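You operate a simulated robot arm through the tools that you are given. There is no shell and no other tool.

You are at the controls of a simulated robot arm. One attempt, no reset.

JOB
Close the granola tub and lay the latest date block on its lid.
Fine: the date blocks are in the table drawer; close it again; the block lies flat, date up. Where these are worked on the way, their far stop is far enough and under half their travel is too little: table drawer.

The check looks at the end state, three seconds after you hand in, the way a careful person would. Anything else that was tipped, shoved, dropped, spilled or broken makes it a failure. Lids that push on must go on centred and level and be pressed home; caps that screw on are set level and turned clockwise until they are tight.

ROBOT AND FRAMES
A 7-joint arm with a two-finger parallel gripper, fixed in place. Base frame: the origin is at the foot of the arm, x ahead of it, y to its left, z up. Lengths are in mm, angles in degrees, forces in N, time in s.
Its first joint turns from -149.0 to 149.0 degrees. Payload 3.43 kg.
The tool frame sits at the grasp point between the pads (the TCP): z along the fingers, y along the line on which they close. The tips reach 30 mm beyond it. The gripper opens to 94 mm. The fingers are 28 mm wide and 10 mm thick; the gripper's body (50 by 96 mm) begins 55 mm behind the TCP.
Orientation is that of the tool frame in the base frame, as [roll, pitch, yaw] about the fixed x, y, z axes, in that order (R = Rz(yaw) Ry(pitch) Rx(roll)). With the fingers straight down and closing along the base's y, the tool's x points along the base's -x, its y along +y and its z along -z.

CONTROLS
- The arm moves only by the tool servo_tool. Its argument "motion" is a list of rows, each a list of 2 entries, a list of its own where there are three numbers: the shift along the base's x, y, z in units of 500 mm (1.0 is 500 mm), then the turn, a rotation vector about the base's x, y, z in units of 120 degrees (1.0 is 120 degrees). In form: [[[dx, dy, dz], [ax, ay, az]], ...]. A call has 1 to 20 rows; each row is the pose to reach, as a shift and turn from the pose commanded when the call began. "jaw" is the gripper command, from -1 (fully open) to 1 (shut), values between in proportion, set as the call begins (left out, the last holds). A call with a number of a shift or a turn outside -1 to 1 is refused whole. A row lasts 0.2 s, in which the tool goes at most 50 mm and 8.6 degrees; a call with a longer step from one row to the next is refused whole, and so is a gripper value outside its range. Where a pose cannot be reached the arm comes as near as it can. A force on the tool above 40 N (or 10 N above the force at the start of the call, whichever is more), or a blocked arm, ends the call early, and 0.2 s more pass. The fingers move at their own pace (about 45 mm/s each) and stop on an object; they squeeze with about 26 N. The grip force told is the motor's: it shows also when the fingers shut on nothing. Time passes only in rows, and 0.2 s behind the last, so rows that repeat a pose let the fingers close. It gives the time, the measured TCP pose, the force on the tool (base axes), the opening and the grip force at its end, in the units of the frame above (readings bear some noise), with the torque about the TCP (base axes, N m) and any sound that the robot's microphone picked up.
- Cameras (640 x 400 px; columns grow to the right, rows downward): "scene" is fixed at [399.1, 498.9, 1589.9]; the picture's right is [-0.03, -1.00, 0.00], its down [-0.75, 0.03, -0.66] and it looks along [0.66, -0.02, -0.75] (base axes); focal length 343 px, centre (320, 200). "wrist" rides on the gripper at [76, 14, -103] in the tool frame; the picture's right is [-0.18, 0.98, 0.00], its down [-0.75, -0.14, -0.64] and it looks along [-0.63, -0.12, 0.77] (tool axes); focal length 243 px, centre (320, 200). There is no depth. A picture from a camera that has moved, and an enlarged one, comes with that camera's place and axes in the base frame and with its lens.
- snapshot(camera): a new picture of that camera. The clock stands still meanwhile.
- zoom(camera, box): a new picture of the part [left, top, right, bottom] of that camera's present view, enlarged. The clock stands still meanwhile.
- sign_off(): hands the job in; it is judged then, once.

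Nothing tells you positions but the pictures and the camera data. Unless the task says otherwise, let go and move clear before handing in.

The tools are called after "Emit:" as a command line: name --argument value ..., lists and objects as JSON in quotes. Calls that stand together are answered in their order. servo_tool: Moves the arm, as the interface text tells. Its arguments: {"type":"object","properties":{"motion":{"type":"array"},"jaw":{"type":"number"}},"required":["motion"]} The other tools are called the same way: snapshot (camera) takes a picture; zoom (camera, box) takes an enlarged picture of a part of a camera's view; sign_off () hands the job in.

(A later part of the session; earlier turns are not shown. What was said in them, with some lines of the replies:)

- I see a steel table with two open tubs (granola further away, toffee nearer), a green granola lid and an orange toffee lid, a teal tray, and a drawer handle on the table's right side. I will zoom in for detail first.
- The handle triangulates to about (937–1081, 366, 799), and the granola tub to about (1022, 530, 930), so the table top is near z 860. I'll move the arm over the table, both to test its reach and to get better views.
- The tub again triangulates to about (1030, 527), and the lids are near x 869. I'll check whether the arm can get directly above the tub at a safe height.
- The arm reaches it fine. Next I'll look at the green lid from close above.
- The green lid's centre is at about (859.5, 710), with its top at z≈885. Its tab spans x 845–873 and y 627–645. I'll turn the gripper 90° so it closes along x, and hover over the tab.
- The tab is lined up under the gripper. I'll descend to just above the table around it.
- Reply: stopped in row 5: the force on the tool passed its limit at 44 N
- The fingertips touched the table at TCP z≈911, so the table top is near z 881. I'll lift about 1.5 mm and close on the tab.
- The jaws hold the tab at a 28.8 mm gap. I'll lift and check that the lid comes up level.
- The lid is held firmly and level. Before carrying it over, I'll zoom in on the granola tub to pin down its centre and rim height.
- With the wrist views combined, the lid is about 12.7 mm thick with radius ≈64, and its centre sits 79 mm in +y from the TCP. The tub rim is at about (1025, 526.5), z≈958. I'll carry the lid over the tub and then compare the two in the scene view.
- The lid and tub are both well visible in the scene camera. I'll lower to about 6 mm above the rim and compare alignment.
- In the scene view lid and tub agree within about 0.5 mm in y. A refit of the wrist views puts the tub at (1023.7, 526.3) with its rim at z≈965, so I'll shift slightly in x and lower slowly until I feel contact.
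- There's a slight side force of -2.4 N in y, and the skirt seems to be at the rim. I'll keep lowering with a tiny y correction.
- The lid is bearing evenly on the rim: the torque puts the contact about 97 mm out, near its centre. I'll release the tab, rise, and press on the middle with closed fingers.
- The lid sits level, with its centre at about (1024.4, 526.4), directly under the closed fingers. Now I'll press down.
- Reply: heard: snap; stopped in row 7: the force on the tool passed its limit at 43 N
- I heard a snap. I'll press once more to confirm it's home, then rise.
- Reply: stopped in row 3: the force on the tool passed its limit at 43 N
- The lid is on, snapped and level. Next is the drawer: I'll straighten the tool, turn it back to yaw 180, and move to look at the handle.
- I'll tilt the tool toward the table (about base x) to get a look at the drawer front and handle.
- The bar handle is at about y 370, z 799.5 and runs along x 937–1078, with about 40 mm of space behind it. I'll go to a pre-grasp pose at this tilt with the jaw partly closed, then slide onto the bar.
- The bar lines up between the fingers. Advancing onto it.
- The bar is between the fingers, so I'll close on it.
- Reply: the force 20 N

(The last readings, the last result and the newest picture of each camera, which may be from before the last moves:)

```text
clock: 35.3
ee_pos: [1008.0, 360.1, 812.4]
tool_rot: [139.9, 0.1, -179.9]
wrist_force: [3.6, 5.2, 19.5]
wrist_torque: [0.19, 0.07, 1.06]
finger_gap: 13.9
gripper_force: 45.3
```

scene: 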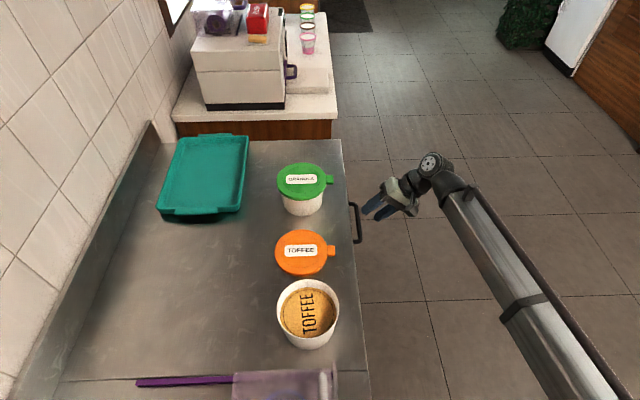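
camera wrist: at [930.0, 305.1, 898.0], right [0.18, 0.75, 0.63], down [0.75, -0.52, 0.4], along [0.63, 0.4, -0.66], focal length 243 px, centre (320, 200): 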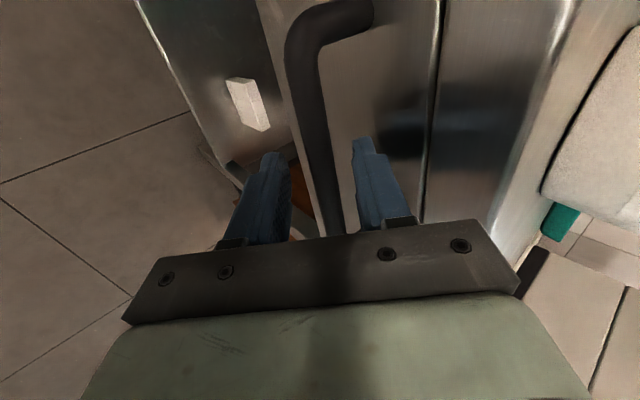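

The jaws have the bar at a 13.9 mm gap. I'll raise about 2 mm to relieve the load, then pull the drawer out.

Emit:
servo_tool --motion '[[[0, 0, 0.003], [0, 0, 0]], [[0, -0.004, 0.005], [0, 0, 0]], [[0, -0.012, 0.005], [0, 0, 0]], [[0, -0.03, 0.005], [0, 0, 0]], [[0, -0.05, 0.005], [0, 0, 0]], [[0, -0.07, 0.005], [0, 0, 0]], [[0, -0.09, 0.005], [0, 0, 0]], [[0, -0.11, 0.005], [0, 0, 0]]]'

Emit:
snapshot --camera "scene"

```text
clock: 37.1
ee_pos: [1007.6, 304.9, 812.0]
tool_rot: [140.1, -0.2, -179.9]
wrist_force: [-2.1, -0.3, -9.2]
wrist_torque: [-0.08, -0.26, 0.99]
finger_gap: 13.9
gripper_force: 44.6
```

```text
taken
```

scene: 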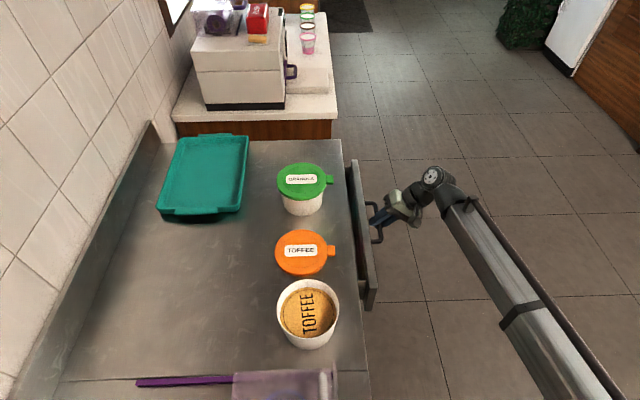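

The drawer is sliding out. I'll keep pulling toward its far stop.

Emit:
servo_tool --motion '[[[0, -0.03, -0.002], [0, 0, 0]], [[0, -0.06, -0.002], [0, 0, 0]], [[0, -0.09, -0.002], [0, 0, 0]], [[0, -0.12, -0.002], [0, 0, 0]], [[0, -0.15, -0.002], [0, 0, 0]], [[0, -0.18, -0.002], [0, 0, 0]], [[0, -0.21, -0.002], [0, 0, 0]], [[0, -0.24, -0.002], [0, 0, 0]], [[0, -0.27, -0.002], [0, 0, 0]], [[0, -0.3, -0.002], [0, 0, 0]], [[0, -0.33, -0.002], [0, 0, 0]], [[0, -0.36, -0.002], [0, 0, 0]], [[0, -0.39, -0.002], [0, 0, 0]], [[0, -0.42, -0.002], [0, 0, 0]], [[0, -0.45, -0.002], [0, 0, 0]], [[0, -0.48, -0.002], [0, 0, 0]]]'

Emit:
snapshot --camera "scene"

```text
clock: 40.5
ee_pos: [1007.3, 65.4, 812.4]
tool_rot: [140.0, 0.0, -180.0]
wrist_force: [16.1, -1.2, -14.0]
wrist_torque: [-0.13, -0.16, 0.95]
finger_gap: 13.6
gripper_force: 45.5
```

```text
taken
```

scene: 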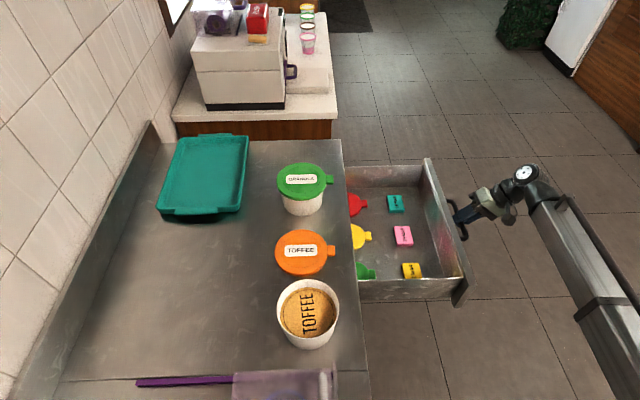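

The blocks are visible now: teal, pink and yellow, plus some lids. I'll pull a bit further to find the stop.

Emit:
servo_tool --motion '[[[-0.002, -0.02, -0.002], [0, 0, 0]], [[-0.004, -0.04, -0.004], [0, 0, 0]], [[-0.004, -0.06, -0.004], [0, 0, 0]], [[-0.004, -0.08, -0.004], [0, 0, 0]], [[-0.004, -0.1, -0.004], [0, 0, 0]], [[-0.004, -0.12, -0.004], [0, 0, 0]], [[-0.004, -0.14, -0.004], [0, 0, 0]], [[-0.004, -0.16, -0.004], [0, 0, 0]]]'

Emit:
snapshot --camera "scene"

Emit:
zoom --camera "scene" --box '[330, 150, 490, 310]'

```text
clock: 41.1
ee_pos: [1005.1, 60.8, 813.7]
tool_rot: [139.0, 0.0, -179.7]
wrist_force: [1.6, 8.0, -6.4]
wrist_torque: [0.01, -0.08, 0.29]
finger_gap: 13.1
gripper_force: 45.2
stopped in row 2: the force on the tool passed its limit at 51 N (the readings are from after the stop); the commanded pose is now the measured one
```

```text
taken
```

scene: 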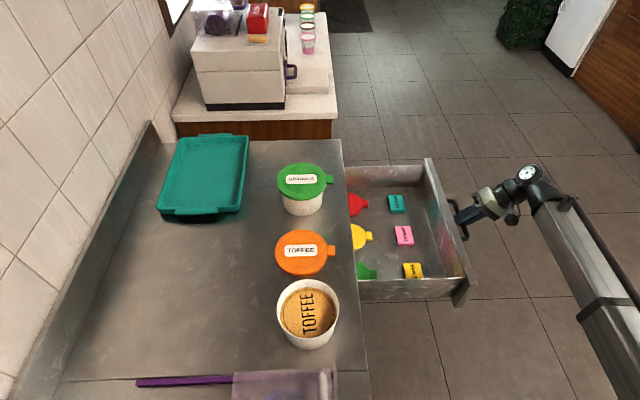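

```text
2.50 times, centred on (410, 230) of scene
camera zoom: at [399.1, 498.9, 1589.9], right [-0.03, -1.0, 0.0], down [-0.75, 0.03, -0.66], along [0.66, -0.02, -0.75], focal length 858 px, centre (95, 125)
```

zoom: 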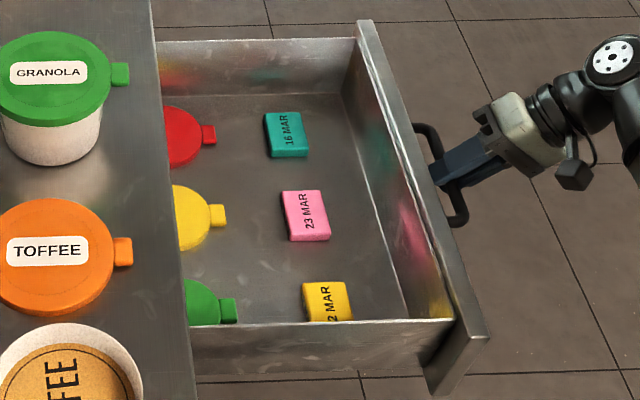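

The drawer is at its far stop, with 16 MAR, 23 MAR and a partly hidden "?2 MAR" block inside. I'll release the handle, back off, and look from above.

Emit:
servo_tool --motion '[[[0, 0, 0], [0, 0, 0]], [[0, 0, 0], [0, 0, 0]], [[0, 0, 0], [0, 0, 0]], [[0, -0.02, 0.024], [0, 0, 0]], [[0, -0.05, 0.06], [0, 0, 0]], [[0, -0.08, 0.1], [0, 0, 0]], [[0, -0.08, 0.18], [0, 0, 0]], [[0, -0.08, 0.27], [0, 0, 0]], [[0, -0.08, 0.36], [0, 0, 0]]]' --jaw 0.15

Emit:
zoom --camera "scene" --box '[390, 200, 470, 300]'

```text
clock: 43.1
ee_pos: [1005.6, 21.0, 994.3]
tool_rot: [139.1, 0.0, -179.8]
wrist_force: [0.4, 1.2, 0.0]
wrist_torque: [0.03, 0.02, -0.02]
finger_gap: 40.1
gripper_force: 0.0
```

```text
4.00 times, centred on (430, 250) of scene
camera zoom: at [399.1, 498.9, 1589.9], right [-0.03, -1.0, 0.0], down [-0.75, 0.03, -0.66], along [0.66, -0.02, -0.75], focal length 1373 px, centre (-120, 0)
```

zoom: 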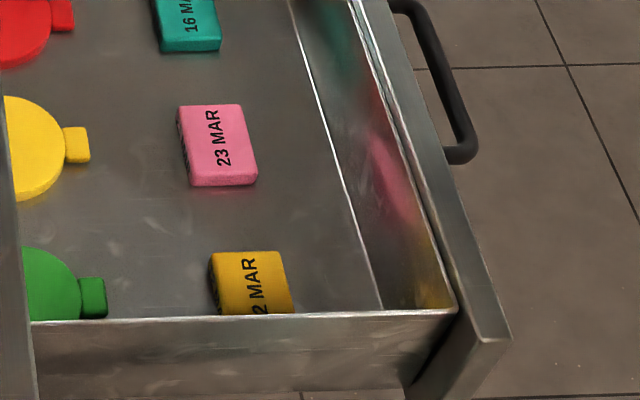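

Emit:
servo_tool --motion '[[[0, 0.03, 0.03], [-0.07, 0, 0]], [[0, 0.09, 0.03], [-0.14, 0, 0]], [[0, 0.16, 0.03], [-0.21, 0, 0]], [[-0.01, 0.23, 0.03], [-0.28, 0, 0]], [[-0.03, 0.3, 0.03], [-0.341, 0, 0]], [[-0.03, 0.358, 0.03], [-0.341, 0, 0]], [[-0.03, 0.358, 0.03], [-0.341, 0, 0]]]' --jaw -1

Emit:
snapshot --camera "wrist"

Emit:
zoom --camera "wrist" --box '[160, 0, 480, 200]'

```text
clock: 44.7
ee_pos: [990.6, 197.1, 1008.3]
tool_rot: [-179.8, -0.2, -179.8]
wrist_force: [0.4, -0.5, 0.4]
wrist_torque: [-0.03, -0.02, -0.01]
finger_gap: 94.0
gripper_force: 0.0
```

```text
taken
camera wrist: at [914.3, 212.2, 1111.7], right [0.18, 0.98, 0.0], down [0.76, -0.14, 0.64], along [0.63, -0.12, -0.77], focal length 243 px, centre (320, 200)
```

wrist: 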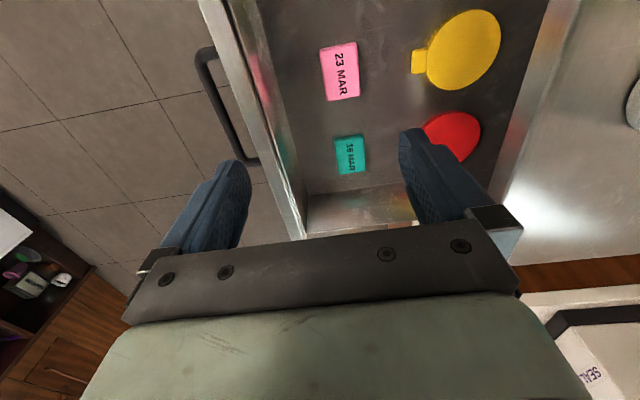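

```text
2.00 times, centred on (320, 100) of wrist
camera zoom: at [914.3, 212.2, 1111.7], right [0.18, 0.98, 0.0], down [0.76, -0.14, 0.64], along [0.63, -0.12, -0.77], focal length 485 px, centre (320, 400)
```

zoom: 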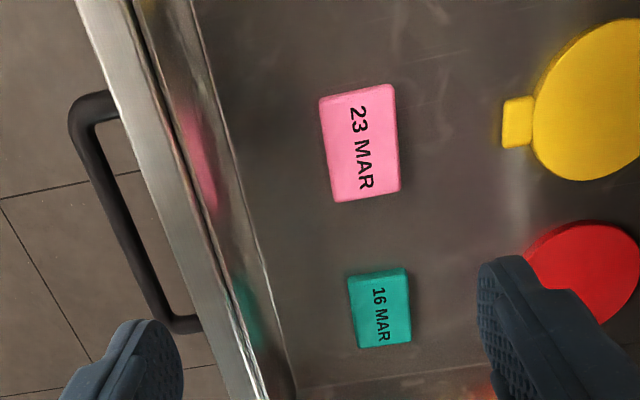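

Moving back in x to read the yellow block.

Emit:
servo_tool --motion '[[[-0.09, 0, 0], [0, 0, 0]], [[-0.18, 0, 0], [0, 0, 0]], [[-0.26, 0, 0], [0, 0, 0]], [[-0.26, 0, 0], [0, 0, 0]]]'

Emit:
snapshot --camera "wrist"

Emit:
zoom --camera "wrist" --box '[240, 0, 440, 125]'

```text
clock: 45.7
ee_pos: [860.4, 199.4, 1009.4]
tool_rot: [-180.0, -0.1, -179.8]
wrist_force: [0.1, 1.0, 0.5]
wrist_torque: [0.05, 0.0, 0.0]
finger_gap: 94.0
gripper_force: 0.0
```

```text
taken
camera wrist: at [783.9, 213.6, 1112.2], right [0.18, 0.98, 0.0], down [0.76, -0.14, 0.64], along [0.63, -0.12, -0.77], focal length 243 px, centre (320, 200)
```

wrist: 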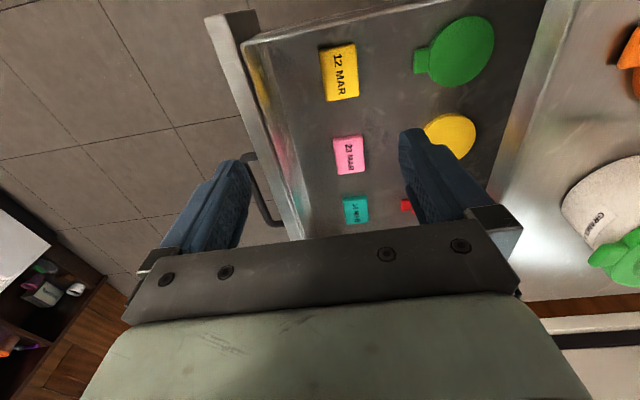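

```text
3.20 times, centred on (340, 62) of wrist
camera zoom: at [783.9, 213.6, 1112.2], right [0.18, 0.98, 0.0], down [0.76, -0.14, 0.64], along [0.63, -0.12, -0.77], focal length 776 px, centre (256, 640)
```

zoom: 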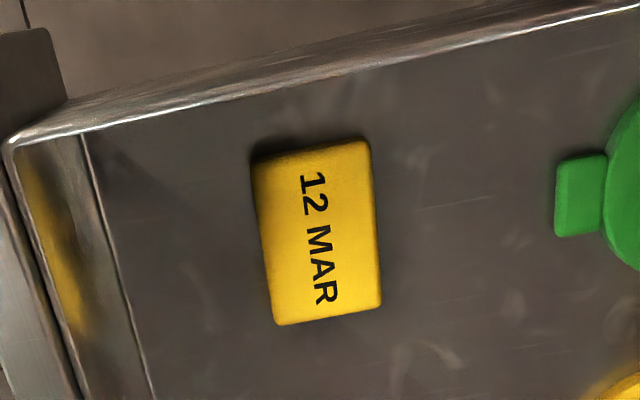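

The dates are 12 MAR, 16 MAR and 23 MAR, so pink (23 MAR) is the latest. It's about 65×48 mm, centred near (998.5, 225.7) with its top at z≈746. I'll move above it.

Emit:
servo_tool --motion '[[[0.09, 0.017, -0.02], [0, 0, 0]], [[0.18, 0.035, -0.04], [0, 0, 0]], [[0.25, 0.053, -0.1], [0, 0, -0.0125]], [[0.277, 0.053, -0.18], [0, 0, -0.0125]], [[0.277, 0.053, -0.25], [0, 0, -0.0125]], [[0.277, 0.053, -0.3], [0, 0, -0.0125]], [[0.277, 0.053, -0.3], [0, 0, -0.0125]]]' --jaw -0.55

Emit:
snapshot --camera "wrist"

Emit:
zoom --camera "scene" --box '[340, 150, 500, 310]'

```text
clock: 47.3
ee_pos: [996.3, 224.7, 859.8]
tool_rot: [-179.9, -0.1, 178.7]
wrist_force: [0.1, -0.6, -0.3]
wrist_torque: [-0.02, 0.0, 0.05]
finger_gap: 72.8
gripper_force: 0.0
```

```text
taken
camera wrist: at [920.2, 240.3, 962.2], right [0.21, 0.98, 0.0], down [0.75, -0.16, 0.64], along [0.63, -0.13, -0.77], focal length 243 px, centre (320, 200)
```

wrist: 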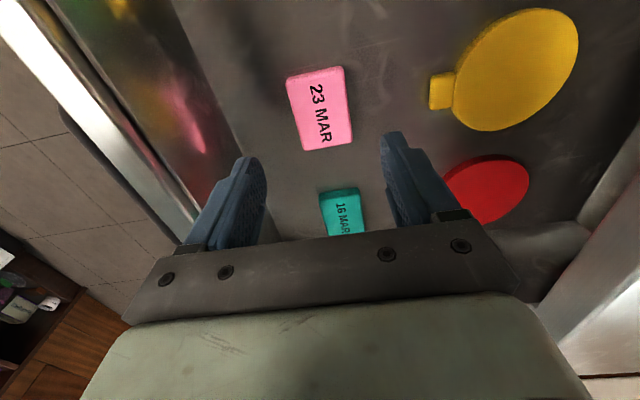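

```text
2.50 times, centred on (420, 230) of scene
camera zoom: at [399.1, 498.9, 1589.9], right [-0.03, -1.0, 0.0], down [-0.75, 0.03, -0.66], along [0.66, -0.02, -0.75], focal length 858 px, centre (70, 125)
```

zoom: 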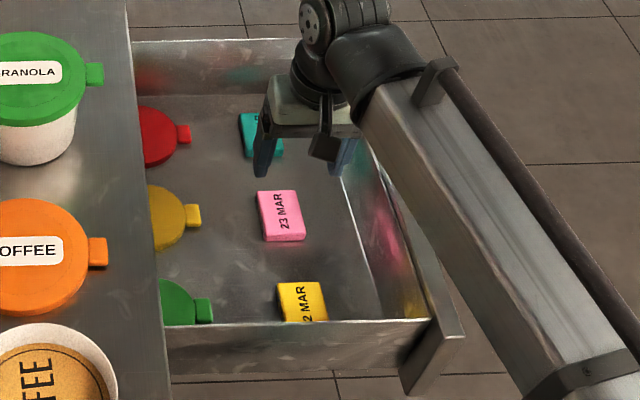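

The block centre refines to about (996.5, 225.8). I'll descend around it carefully.

Emit:
servo_tool --motion '[[[0, 0.002, -0.04], [0, 0, 0]], [[0, 0.002, -0.08], [0, 0, 0]], [[0, 0.002, -0.12], [0, 0, 0]], [[0, 0.002, -0.15], [0, 0, 0]], [[0, 0.002, -0.17], [0, 0, 0]], [[0, 0.002, -0.174], [0, 0, 0]], [[0, 0.002, -0.174], [0, 0, 0]]]'

Emit:
snapshot --camera "wrist"

Emit:
zoom --camera "scene" --box '[380, 190, 460, 270]'

```text
clock: 48.9
ee_pos: [998.7, 226.2, 773.3]
tool_rot: [-180.0, -0.1, 178.7]
wrist_force: [0.3, -0.6, -0.6]
wrist_torque: [0.0, -0.01, 0.02]
finger_gap: 72.8
gripper_force: 0.1
```

```text
taken
camera wrist: at [922.4, 241.9, 875.5], right [0.21, 0.98, 0.0], down [0.75, -0.16, 0.64], along [0.63, -0.13, -0.77], focal length 243 px, centre (320, 200)
```

wrist: 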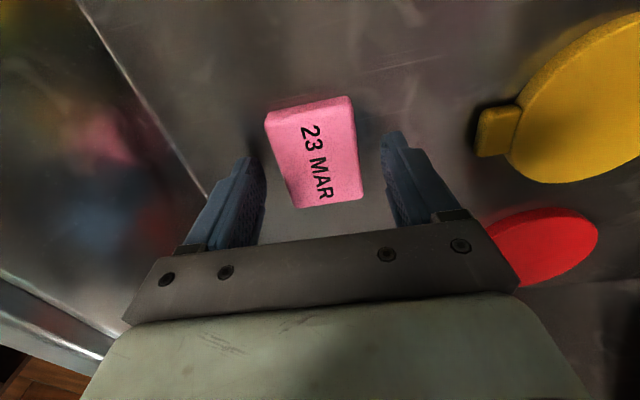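

```text
5.00 times, centred on (420, 230) of scene
camera zoom: at [399.1, 498.9, 1589.9], right [-0.03, -1.0, 0.0], down [-0.75, 0.03, -0.66], along [0.66, -0.02, -0.75], focal length 1716 px, centre (-180, 50)
```

zoom: 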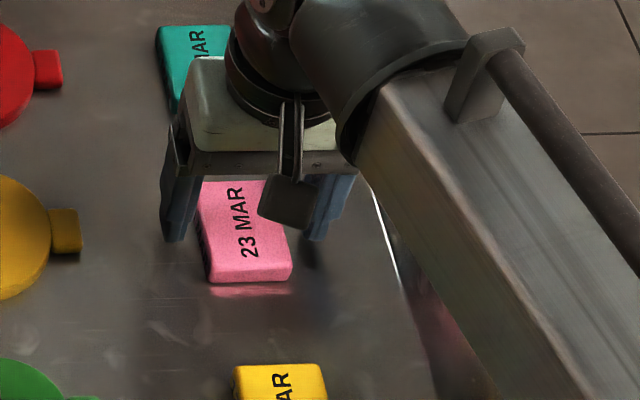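

The block top looks to be nearer z≈737, so I need to go lower and feel for the drawer floor.

Emit:
servo_tool --motion '[[[-0.003, 0, -0.006], [0, 0, 0]], [[-0.003, 0, -0.012], [0, 0, 0]], [[-0.003, 0, -0.018], [0, 0, 0]], [[-0.003, 0, -0.02], [0, 0, 0]], [[-0.003, 0, -0.022], [0, 0, 0]], [[-0.003, 0, -0.022], [0, 0, 0]]]'

Emit:
zoom --camera "scene" --box '[380, 190, 460, 270]'

```text
clock: 50.3
ee_pos: [997.2, 225.5, 761.5]
tool_rot: [-179.9, 0.0, 178.7]
wrist_force: [0.2, -0.1, -0.3]
wrist_torque: [0.04, -0.02, 0.05]
finger_gap: 72.8
gripper_force: 0.0
```

```text
5.00 times, centred on (420, 230) of scene
camera zoom: at [399.1, 498.9, 1589.9], right [-0.03, -1.0, 0.0], down [-0.75, 0.03, -0.66], along [0.66, -0.02, -0.75], focal length 1716 px, centre (-180, 50)
```

zoom: 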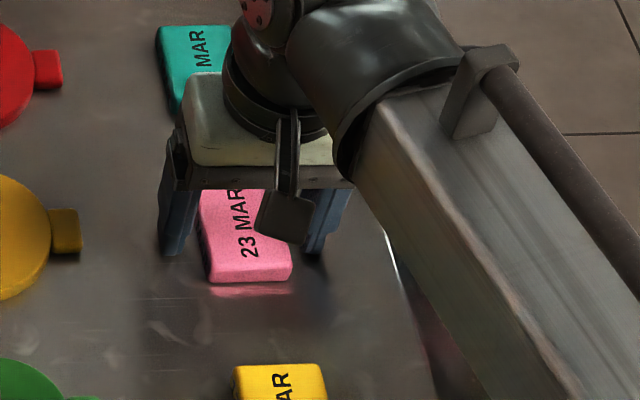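

Emit:
servo_tool --motion '[[[0, 0, -0.002], [0, 0, 0]], [[0, 0, -0.004], [0, 0, 0]], [[0, 0, -0.006], [0, 0, 0]], [[0, 0, -0.008], [0, 0, 0]], [[0, 0, -0.008], [0, 0, 0]]]'

```text
clock: 51.6
ee_pos: [997.3, 226.9, 761.1]
tool_rot: [-180.0, 0.2, 178.7]
wrist_force: [-3.8, -0.8, 10.2]
wrist_torque: [0.35, 0.24, 0.13]
finger_gap: 72.4
gripper_force: 0.0
stopped in row 5: the force on the tool passed its limit at 41 N (the readings are from after the stop); the commanded pose is now the measured one
```

The floor contact puts the drawer floor at z≈731. I'll lift 2 mm and close on the block.

Emit:
servo_tool --motion '[[[0, -0.001, 0.004], [0, 0, 0]], [[0, -0.001, 0.004], [0, 0, 0]], [[0, -0.001, 0.004], [0, 0, 0]], [[0, -0.001, 0.004], [0, 0, 0]], [[0, -0.001, 0.004], [0, 0, 0]]]' --jaw 1

Emit:
servo_tool --motion '[[[0, 0, 0.02], [0, 0, 0]], [[0, 0, 0.06], [0, 0, 0]], [[0, 0, 0.14], [0, 0, 0]], [[0, 0, 0.22], [0, 0, 0]], [[0, 0, 0.3], [0, 0, 0]], [[0, 0, 0.38], [0, 0, 0]], [[0, 0, 0.46], [0, 0, 0]], [[0, 0, 0.54], [0, 0, 0]], [[0, 0, 0.6], [0, 0, 0]], [[0, 0, 0.6], [0, 0, 0]]]'

Emit:
snapshot --camera "wrist"

Emit:
snapshot --camera "scene"

```text
clock: 52.8
ee_pos: [998.9, 226.7, 762.4]
tool_rot: [179.9, 0.1, 178.7]
wrist_force: [0.0, 0.3, -0.2]
wrist_torque: [0.04, 0.0, -0.01]
finger_gap: 48.9
gripper_force: 26.2
```

```text
clock: 55.0
ee_pos: [996.1, 225.3, 1064.0]
tool_rot: [180.0, 0.0, 178.7]
wrist_force: [-0.4, -0.4, -0.4]
wrist_torque: [0.0, 0.02, 0.04]
finger_gap: 48.9
gripper_force: 26.3
```

```text
taken
camera wrist: at [918.7, 241.8, 1165.7], right [0.21, 0.98, 0.0], down [0.75, -0.16, 0.64], along [0.63, -0.13, -0.77], focal length 243 px, centre (320, 200)
```

wrist: 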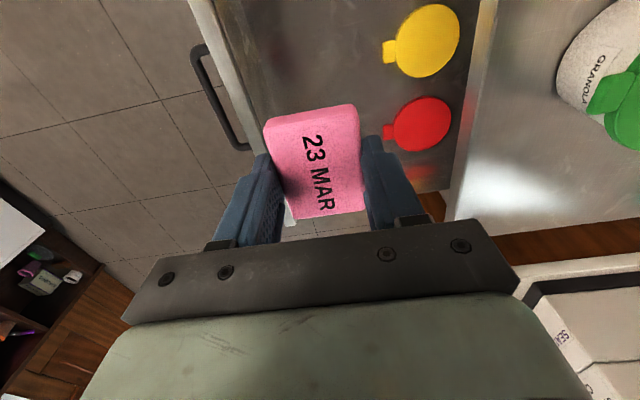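

```text
taken
```

scene: 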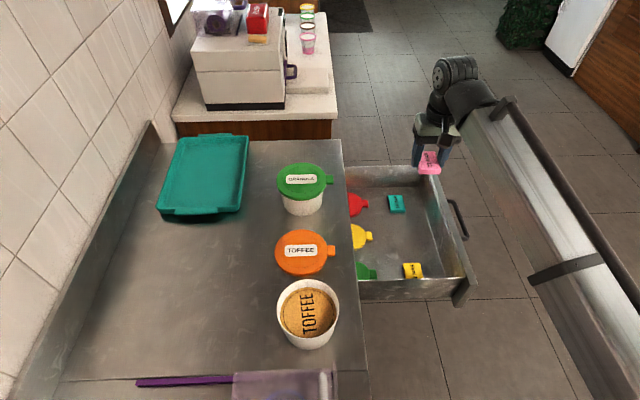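

The block is held flat, date up. I'll carry it over the lid centre at (1024.4, 526.4).

Emit:
servo_tool --motion '[[[0, 0.06, 0], [0, 0, 0.011]], [[0.01, 0.14, 0], [0, 0, 0.011]], [[0.02, 0.22, 0], [0, 0, 0.011]], [[0.03, 0.3, 0], [0, 0, 0.011]], [[0.04, 0.38, 0], [0, 0, 0.011]], [[0.05, 0.46, 0], [0, 0, 0.011]], [[0.057, 0.54, 0], [0, 0, 0.011]], [[0.057, 0.59, 0], [0, 0, 0.011]], [[0.057, 0.602, 0], [0, 0, 0.011]], [[0.057, 0.602, -0.04], [0, 0, 0.011]], [[0.057, 0.602, -0.08], [0, 0, 0.011]], [[0.057, 0.602, -0.1], [0, 0, 0.011]], [[0.057, 0.602, -0.1], [0, 0, 0.011]]]'

Emit:
zoom --camera "scene" --box '[250, 140, 362, 210]'

Emit:
snapshot --camera "wrist"

```text
clock: 57.8
ee_pos: [1026.3, 528.5, 1012.7]
tool_rot: [-180.0, 0.2, -180.0]
wrist_force: [-0.1, -0.2, 0.1]
wrist_torque: [0.02, -0.02, 0.03]
finger_gap: 49.1
gripper_force: 26.3
```

```text
5.71 times, centred on (306, 175) of scene
camera zoom: at [399.1, 498.9, 1589.9], right [-0.03, -1.0, 0.0], down [-0.75, 0.03, -0.66], along [0.66, -0.02, -0.75], focal length 1961 px, centre (400, 343)
```

zoom: 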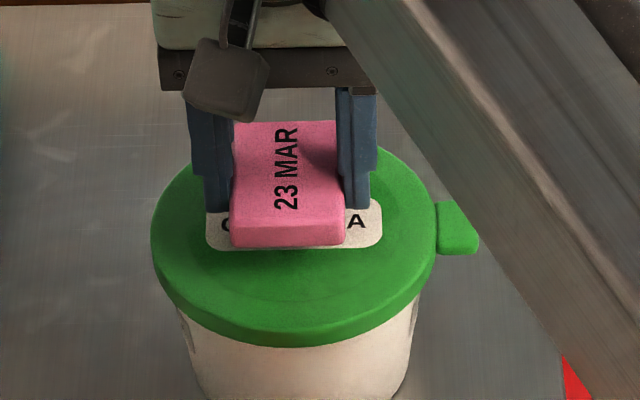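

```text
taken
camera wrist: at [948.8, 542.3, 1115.7], right [0.18, 0.98, 0.0], down [0.75, -0.14, 0.64], along [0.63, -0.12, -0.77], focal length 243 px, centre (320, 200)
```

wrist: 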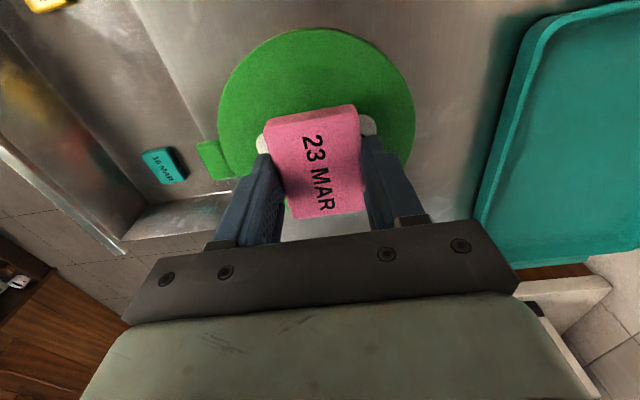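

It's well centred, so I'll lower to contact.

Emit:
servo_tool --motion '[[[-0.003, -0.003, -0.006], [0, 0, 0]], [[-0.003, -0.003, -0.012], [0, 0, 0]], [[-0.003, -0.003, -0.016], [0, 0, 0]], [[-0.003, -0.003, -0.019], [0, 0, 0]], [[-0.003, -0.003, -0.021], [0, 0, 0]], [[-0.003, -0.003, -0.021], [0, 0, 0]]]'

Emit:
zoom --camera "scene" --box '[250, 140, 362, 210]'

```text
clock: 59.2
ee_pos: [1024.5, 524.5, 1002.2]
tool_rot: [-179.9, 0.1, -179.9]
wrist_force: [-0.1, 0.3, -0.8]
wrist_torque: [-0.03, 0.03, 0.01]
finger_gap: 49.0
gripper_force: 26.1
```

```text
5.71 times, centred on (306, 175) of scene
camera zoom: at [399.1, 498.9, 1589.9], right [-0.03, -1.0, 0.0], down [-0.75, 0.03, -0.66], along [0.66, -0.02, -0.75], focal length 1961 px, centre (400, 343)
```

zoom: 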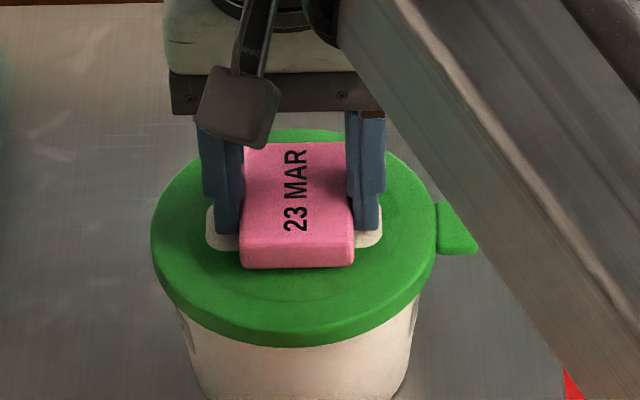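

Emit:
servo_tool --motion '[[[0, 0, -0.001], [0, 0, 0]], [[0, 0, -0.002], [0, 0, 0]], [[0, 0, -0.003], [0, 0, 0]], [[0, 0, -0.003], [0, 0, 0]]]'

```text
clock: 60.2
ee_pos: [1026.0, 523.7, 1000.1]
tool_rot: [-180.0, 0.1, 179.9]
wrist_force: [-0.3, -0.3, -0.3]
wrist_torque: [0.01, 0.01, 0.01]
finger_gap: 49.1
gripper_force: 25.8
```

Emit:
servo_tool --motion '[[[0, 0, -0.001], [0, 0, 0]], [[0, 0, -0.002], [0, 0, 0]], [[0, 0, -0.002], [0, 0, 0]]]'

```text
clock: 61.0
ee_pos: [1025.1, 524.2, 1000.1]
tool_rot: [179.9, 0.1, -179.9]
wrist_force: [1.1, 0.0, 4.1]
wrist_torque: [0.01, -0.03, -0.03]
finger_gap: 48.9
gripper_force: 25.8
```

There's 4 N of contact, so the block is resting on the lid. Releasing and rising straight up.

Emit:
servo_tool --motion '[[[0, 0, 0], [0, 0, 0]], [[0, 0, 0], [0, 0, 0]], [[0, 0, 0.002], [0, 0, 0]], [[0, 0, 0.03], [0, 0, 0]], [[0, 0, 0.1], [0, 0, 0]], [[0, 0, 0.2], [0, 0, 0]], [[0, 0, 0.28], [0, 0, 0]]]' --jaw -0.5

Emit:
servo_tool --motion '[[[0, -0.08, 0], [0, 0, 0]], [[0, -0.17, 0], [0, 0, 0]], [[0, -0.26, 0], [0, 0, 0]], [[0, -0.35, 0], [0, 0, 0]], [[0, -0.44, 0], [0, 0, 0]], [[0, -0.53, 0], [0, 0, 0]], [[0, -0.62, 0], [0, 0, 0]], [[0, -0.71, 0], [0, 0, 0]], [[0, -0.8, 0], [0, 0, 0]]]'

Emit:
zoom --camera "scene" --box '[250, 140, 362, 210]'

Emit:
snapshot --camera "scene"

```text
clock: 62.6
ee_pos: [1025.1, 526.5, 1137.5]
tool_rot: [-179.8, 0.1, -179.9]
wrist_force: [0.4, 0.5, 0.0]
wrist_torque: [-0.01, 0.01, 0.01]
finger_gap: 70.4
gripper_force: 0.0
```

```text
clock: 64.6
ee_pos: [1027.3, 123.9, 1140.1]
tool_rot: [179.9, 0.1, -179.9]
wrist_force: [-0.4, 0.9, 0.0]
wrist_torque: [-0.04, 0.01, -0.02]
finger_gap: 70.4
gripper_force: 0.1
```

```text
5.71 times, centred on (306, 175) of scene
camera zoom: at [399.1, 498.9, 1589.9], right [-0.03, -1.0, 0.0], down [-0.75, 0.03, -0.66], along [0.66, -0.02, -0.75], focal length 1961 px, centre (400, 343)
```

zoom: 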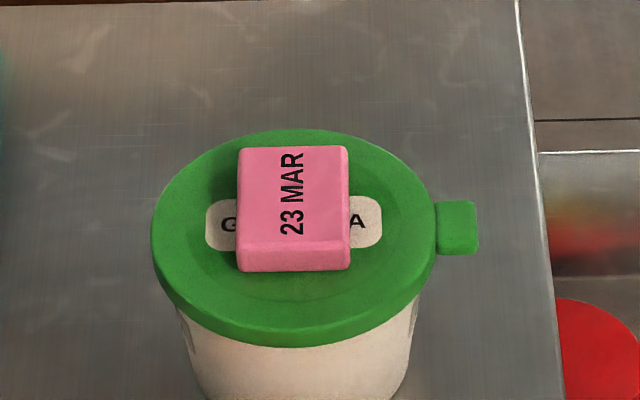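

```text
taken
```

scene: 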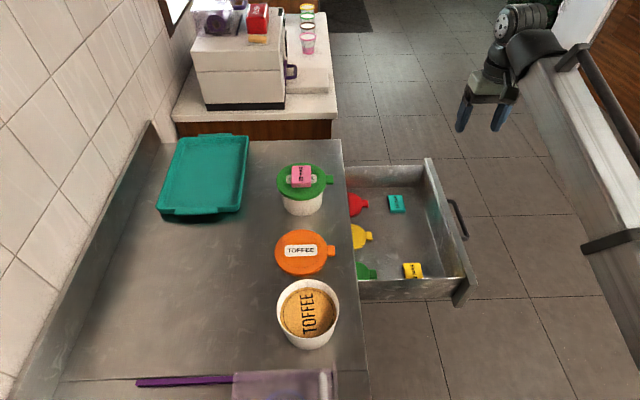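

The block lies flat on the lid with its date up. Now to close the drawer, I'll return to the handle with the same tilted approach.

Emit:
servo_tool --motion '[[[0, -0.06, -0.04], [0, 0, 0]], [[-0.02, -0.12, -0.08], [0.07, 0, 0]], [[-0.04, -0.18, -0.14], [0.14, 0, 0]], [[-0.043, -0.203, -0.2], [0.21, 0, 0]], [[-0.043, -0.203, -0.26], [0.28, 0, 0]], [[-0.043, -0.203, -0.3], [0.333, 0, 0]], [[-0.043, -0.203, -0.38], [0.333, 0, 0]], [[-0.043, -0.203, -0.46], [0.333, 0, 0]], [[-0.043, -0.203, -0.54], [0.333, 0, 0]], [[-0.043, -0.203, -0.565], [0.333, 0, 0]], [[-0.043, -0.203, -0.565], [0.333, 0, 0]]]' --jaw 0.15

Emit:
snapshot --camera "wrist"

Emit:
zoom --camera "scene" --box '[400, 150, 540, 310]'

```text
clock: 67.0
ee_pos: [1005.9, 22.8, 856.9]
tool_rot: [140.1, 0.1, 179.9]
wrist_force: [-0.2, -0.7, 0.0]
wrist_torque: [0.02, 0.01, 0.01]
finger_gap: 39.7
gripper_force: 0.2
```

```text
taken
camera wrist: at [927.1, -32.4, 943.6], right [0.18, 0.75, 0.63], down [0.75, -0.52, 0.4], along [0.63, 0.4, -0.66], focal length 243 px, centre (320, 200)
```

wrist: 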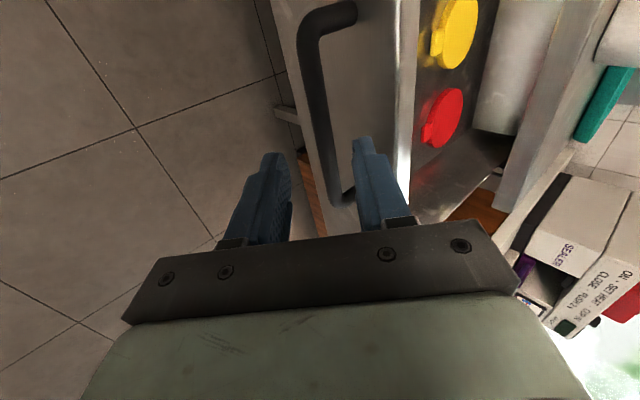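

```text
2.50 times, centred on (470, 230) of scene
camera zoom: at [399.1, 498.9, 1589.9], right [-0.03, -1.0, 0.0], down [-0.75, 0.03, -0.66], along [0.66, -0.02, -0.75], focal length 858 px, centre (-55, 125)
```

zoom: 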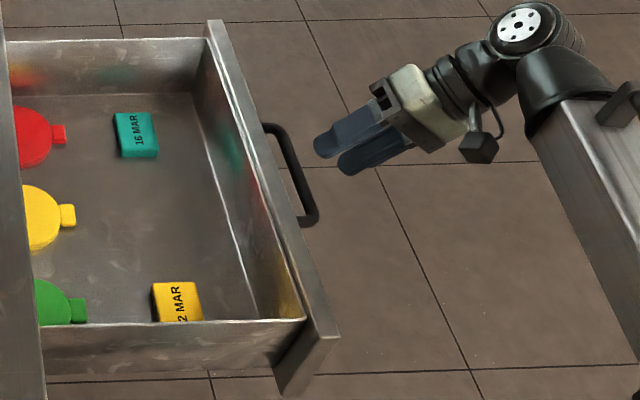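

This is the same alignment as before, so I'll advance onto the bar, close, and push the drawer gently home.

Emit:
servo_tool --motion '[[[0, 0.0195, -0.0236], [0, 0, 0]], [[0, 0.039, -0.047], [0, 0, 0]], [[0, 0.0585, -0.069], [0, 0, 0]], [[0, 0.07, -0.081], [0, 0, 0]], [[0, 0.077, -0.0895], [0, 0, 0]], [[0, 0.077, -0.0895], [0, 0, 0]]]'

Emit:
servo_tool --motion '[[[0, 0, 0], [0, 0, 0]], [[0, 0, 0], [0, 0, 0]], [[0, 0, 0], [0, 0, 0]], [[0, 0, 0], [0, 0, 0]]]' --jaw 1

```text
clock: 68.4
ee_pos: [1003.6, 61.8, 812.1]
tool_rot: [140.2, 0.1, -180.0]
wrist_force: [0.1, 0.0, -1.1]
wrist_torque: [-0.01, 0.0, 0.01]
finger_gap: 40.1
gripper_force: 0.2
```

```text
clock: 69.4
ee_pos: [1004.3, 63.0, 812.3]
tool_rot: [139.9, 0.2, 179.9]
wrist_force: [2.2, 4.3, 3.6]
wrist_torque: [0.04, -0.41, 0.62]
finger_gap: 13.6
gripper_force: 44.8
```

Emit:
servo_tool --motion '[[[0, 0.01, 0.0], [0, 0, 0]], [[0, 0.03, 0.0], [0, 0, 0]], [[0, 0.06, 0.0], [0, 0, 0]], [[0, 0.09, 0.0], [0, 0, 0]], [[0, 0.12, 0.0], [0, 0, 0]], [[0, 0.15, 0.0], [0, 0, 0]], [[0, 0.18, 0.0], [0, 0, 0]], [[0, 0.21, 0.0], [0, 0, 0]], [[0, 0.24, 0.0], [0, 0, 0]], [[0, 0.27, 0.0], [0, 0, 0]], [[0, 0.3, 0.0], [0, 0, 0]], [[0, 0.33, 0.0], [0, 0, 0]], [[0, 0.36, 0.0], [0, 0, 0]], [[0, 0.39, 0.0], [0, 0, 0]], [[0, 0.42, 0.0], [0, 0, 0]], [[0, 0.45, 0.0], [0, 0, 0]], [[0, 0.48, 0.0], [0, 0, 0]], [[0, 0.51, 0.0], [0, 0, 0]], [[0, 0.54, 0.0], [0, 0, 0]], [[0, 0.55, 0.0], [0, 0, 0]]]'

Emit:
snapshot --camera "scene"

```text
clock: 73.6
ee_pos: [1004.0, 336.7, 811.1]
tool_rot: [139.9, 0.2, 179.9]
wrist_force: [-8.2, -0.2, 12.6]
wrist_torque: [0.07, 0.53, 1.32]
finger_gap: 13.7
gripper_force: 44.9
```

```text
taken
```

scene: 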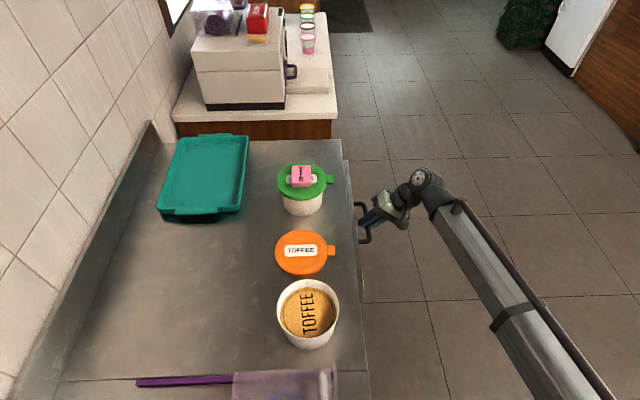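

It's nearly shut. I'll do the last stretch slowly until it stops.

Emit:
servo_tool --motion '[[[0, 0.01, 0.002], [0, 0, 0]], [[0, 0.02, 0.002], [0, 0, 0]], [[0, 0.03, 0.002], [0, 0, 0]], [[0, 0.038, 0.002], [0, 0, 0]], [[0, 0.044, 0.002], [0, 0, 0]], [[0, 0.048, 0.002], [0, 0, 0]], [[0, 0.052, 0.002], [0, 0, 0]], [[0, 0.056, 0.002], [0, 0, 0]], [[0, 0.06, 0.002], [0, 0, 0]], [[0, 0.064, 0.002], [0, 0, 0]], [[0, 0.068, 0.002], [0, 0, 0]], [[0, 0.072, 0.002], [0, 0, 0]]]'

Emit:
zoom --camera "scene" --box '[310, 130, 450, 270]'

```text
clock: 75.9
ee_pos: [1004.3, 363.2, 813.4]
tool_rot: [140.5, 0.2, 179.9]
wrist_force: [1.3, -9.0, 2.0]
wrist_torque: [-0.03, -0.25, 0.92]
finger_gap: 13.7
gripper_force: 44.8
stopped in row 11: the force on the tool passed its limit at 43 N (the readings are from after the stop); the commanded pose is now the measured one
```

```text
2.86 times, centred on (380, 200) of scene
camera zoom: at [399.1, 498.9, 1589.9], right [-0.03, -1.0, 0.0], down [-0.75, 0.03, -0.66], along [0.66, -0.02, -0.75], focal length 981 px, centre (149, 200)
```

zoom: 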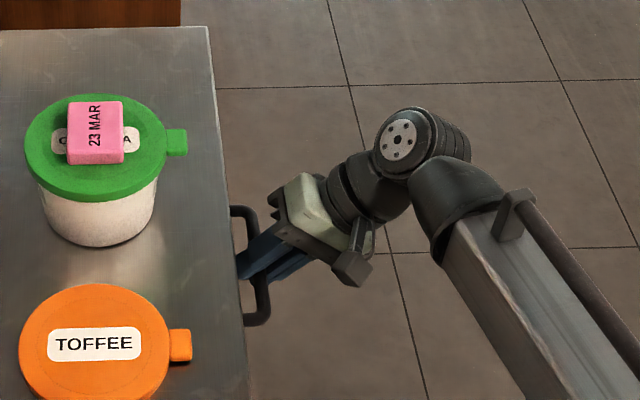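

The drawer is at its closed stop. I'll release the bar, back off along the tool axis and move clear.

Emit:
servo_tool --motion '[[[0, -0.002, 0], [0, 0, 0]], [[0, -0.004, 0], [0, 0, 0]], [[0, -0.004, 0], [0, 0, 0]], [[0, -0.004, 0], [0, 0, 0]], [[0, -0.024, 0.022], [0, 0, 0]], [[0, -0.044, 0.047], [0, 0, 0]], [[0, -0.08, 0.09], [0, 0, 0]], [[0, -0.12, 0.14], [0, 0, 0]], [[0, -0.18, 0.2], [0, 0, 0]], [[0, -0.25, 0.26], [0, 0, 0]], [[0, -0.32, 0.32], [0, 0, 0]], [[0, -0.32, 0.32], [0, 0, 0]]]' --jaw 0.15

Emit:
snapshot --camera "scene"

Emit:
zoom --camera "scene" --box '[250, 130, 390, 270]'

Emit:
snapshot --camera "wrist"

```text
clock: 78.5
ee_pos: [1005.1, 202.1, 970.2]
tool_rot: [140.4, 0.2, 179.9]
wrist_force: [0.5, 0.3, 0.0]
wrist_torque: [-0.01, 0.01, 0.01]
finger_gap: 39.9
gripper_force: 0.1
```

```text
taken
```

scene: 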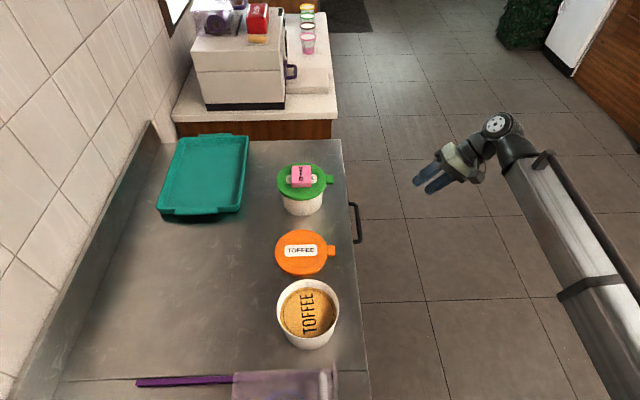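

```text
2.86 times, centred on (320, 200) of scene
camera zoom: at [399.1, 498.9, 1589.9], right [-0.03, -1.0, 0.0], down [-0.75, 0.03, -0.66], along [0.66, -0.02, -0.75], focal length 981 px, centre (320, 200)
```

zoom: 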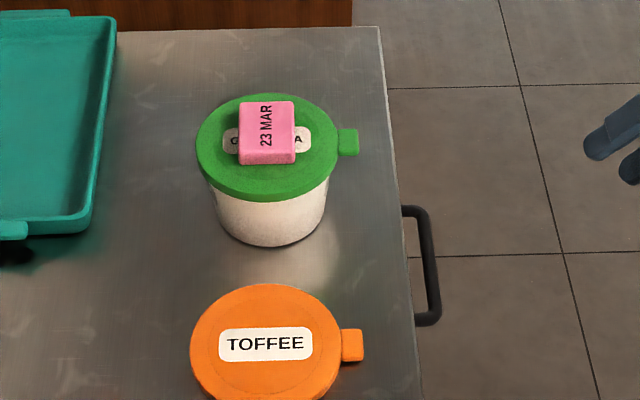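

```text
taken
camera wrist: at [927.2, 147.6, 1058.5], right [0.18, 0.76, 0.63], down [0.75, -0.52, 0.41], along [0.63, 0.39, -0.66], focal length 243 px, centre (320, 200)
```

wrist: 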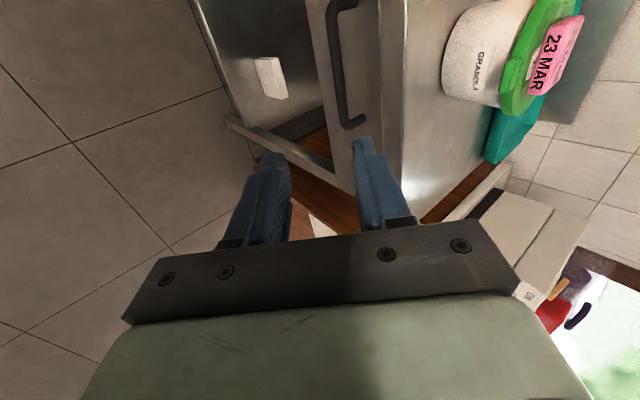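

The granola tub is lidded and snapped, the 23 MAR block lies flat on the lid with its date up, and the drawer is shut. Everything else is where it started and the arm is clear, so I'm handing in.

Emit:
sign_off

```text
The job is handed in.
```

The job is handed in. The granola tub is closed, with the 23 MAR block lying flat and date up on its lid, and the drawer is shut again.

- **Lid:** The green granola lid went on level and centred. I heard it snap when I pressed the middle, and a second press moved nothing further.
- **Date block:** The drawer held 12 MAR (yellow), 16 MAR (teal) and 23 MAR (pink). I took the pink one as the latest and left the other two in place.
- **Drawer:** I pulled it to its far stop, then pushed it back until it stopped. The handle is within about 2 px of where it started in the scene view.

In the last pictures nothing else on the table had been moved or tipped. The gripper had let go and the arm was clear.
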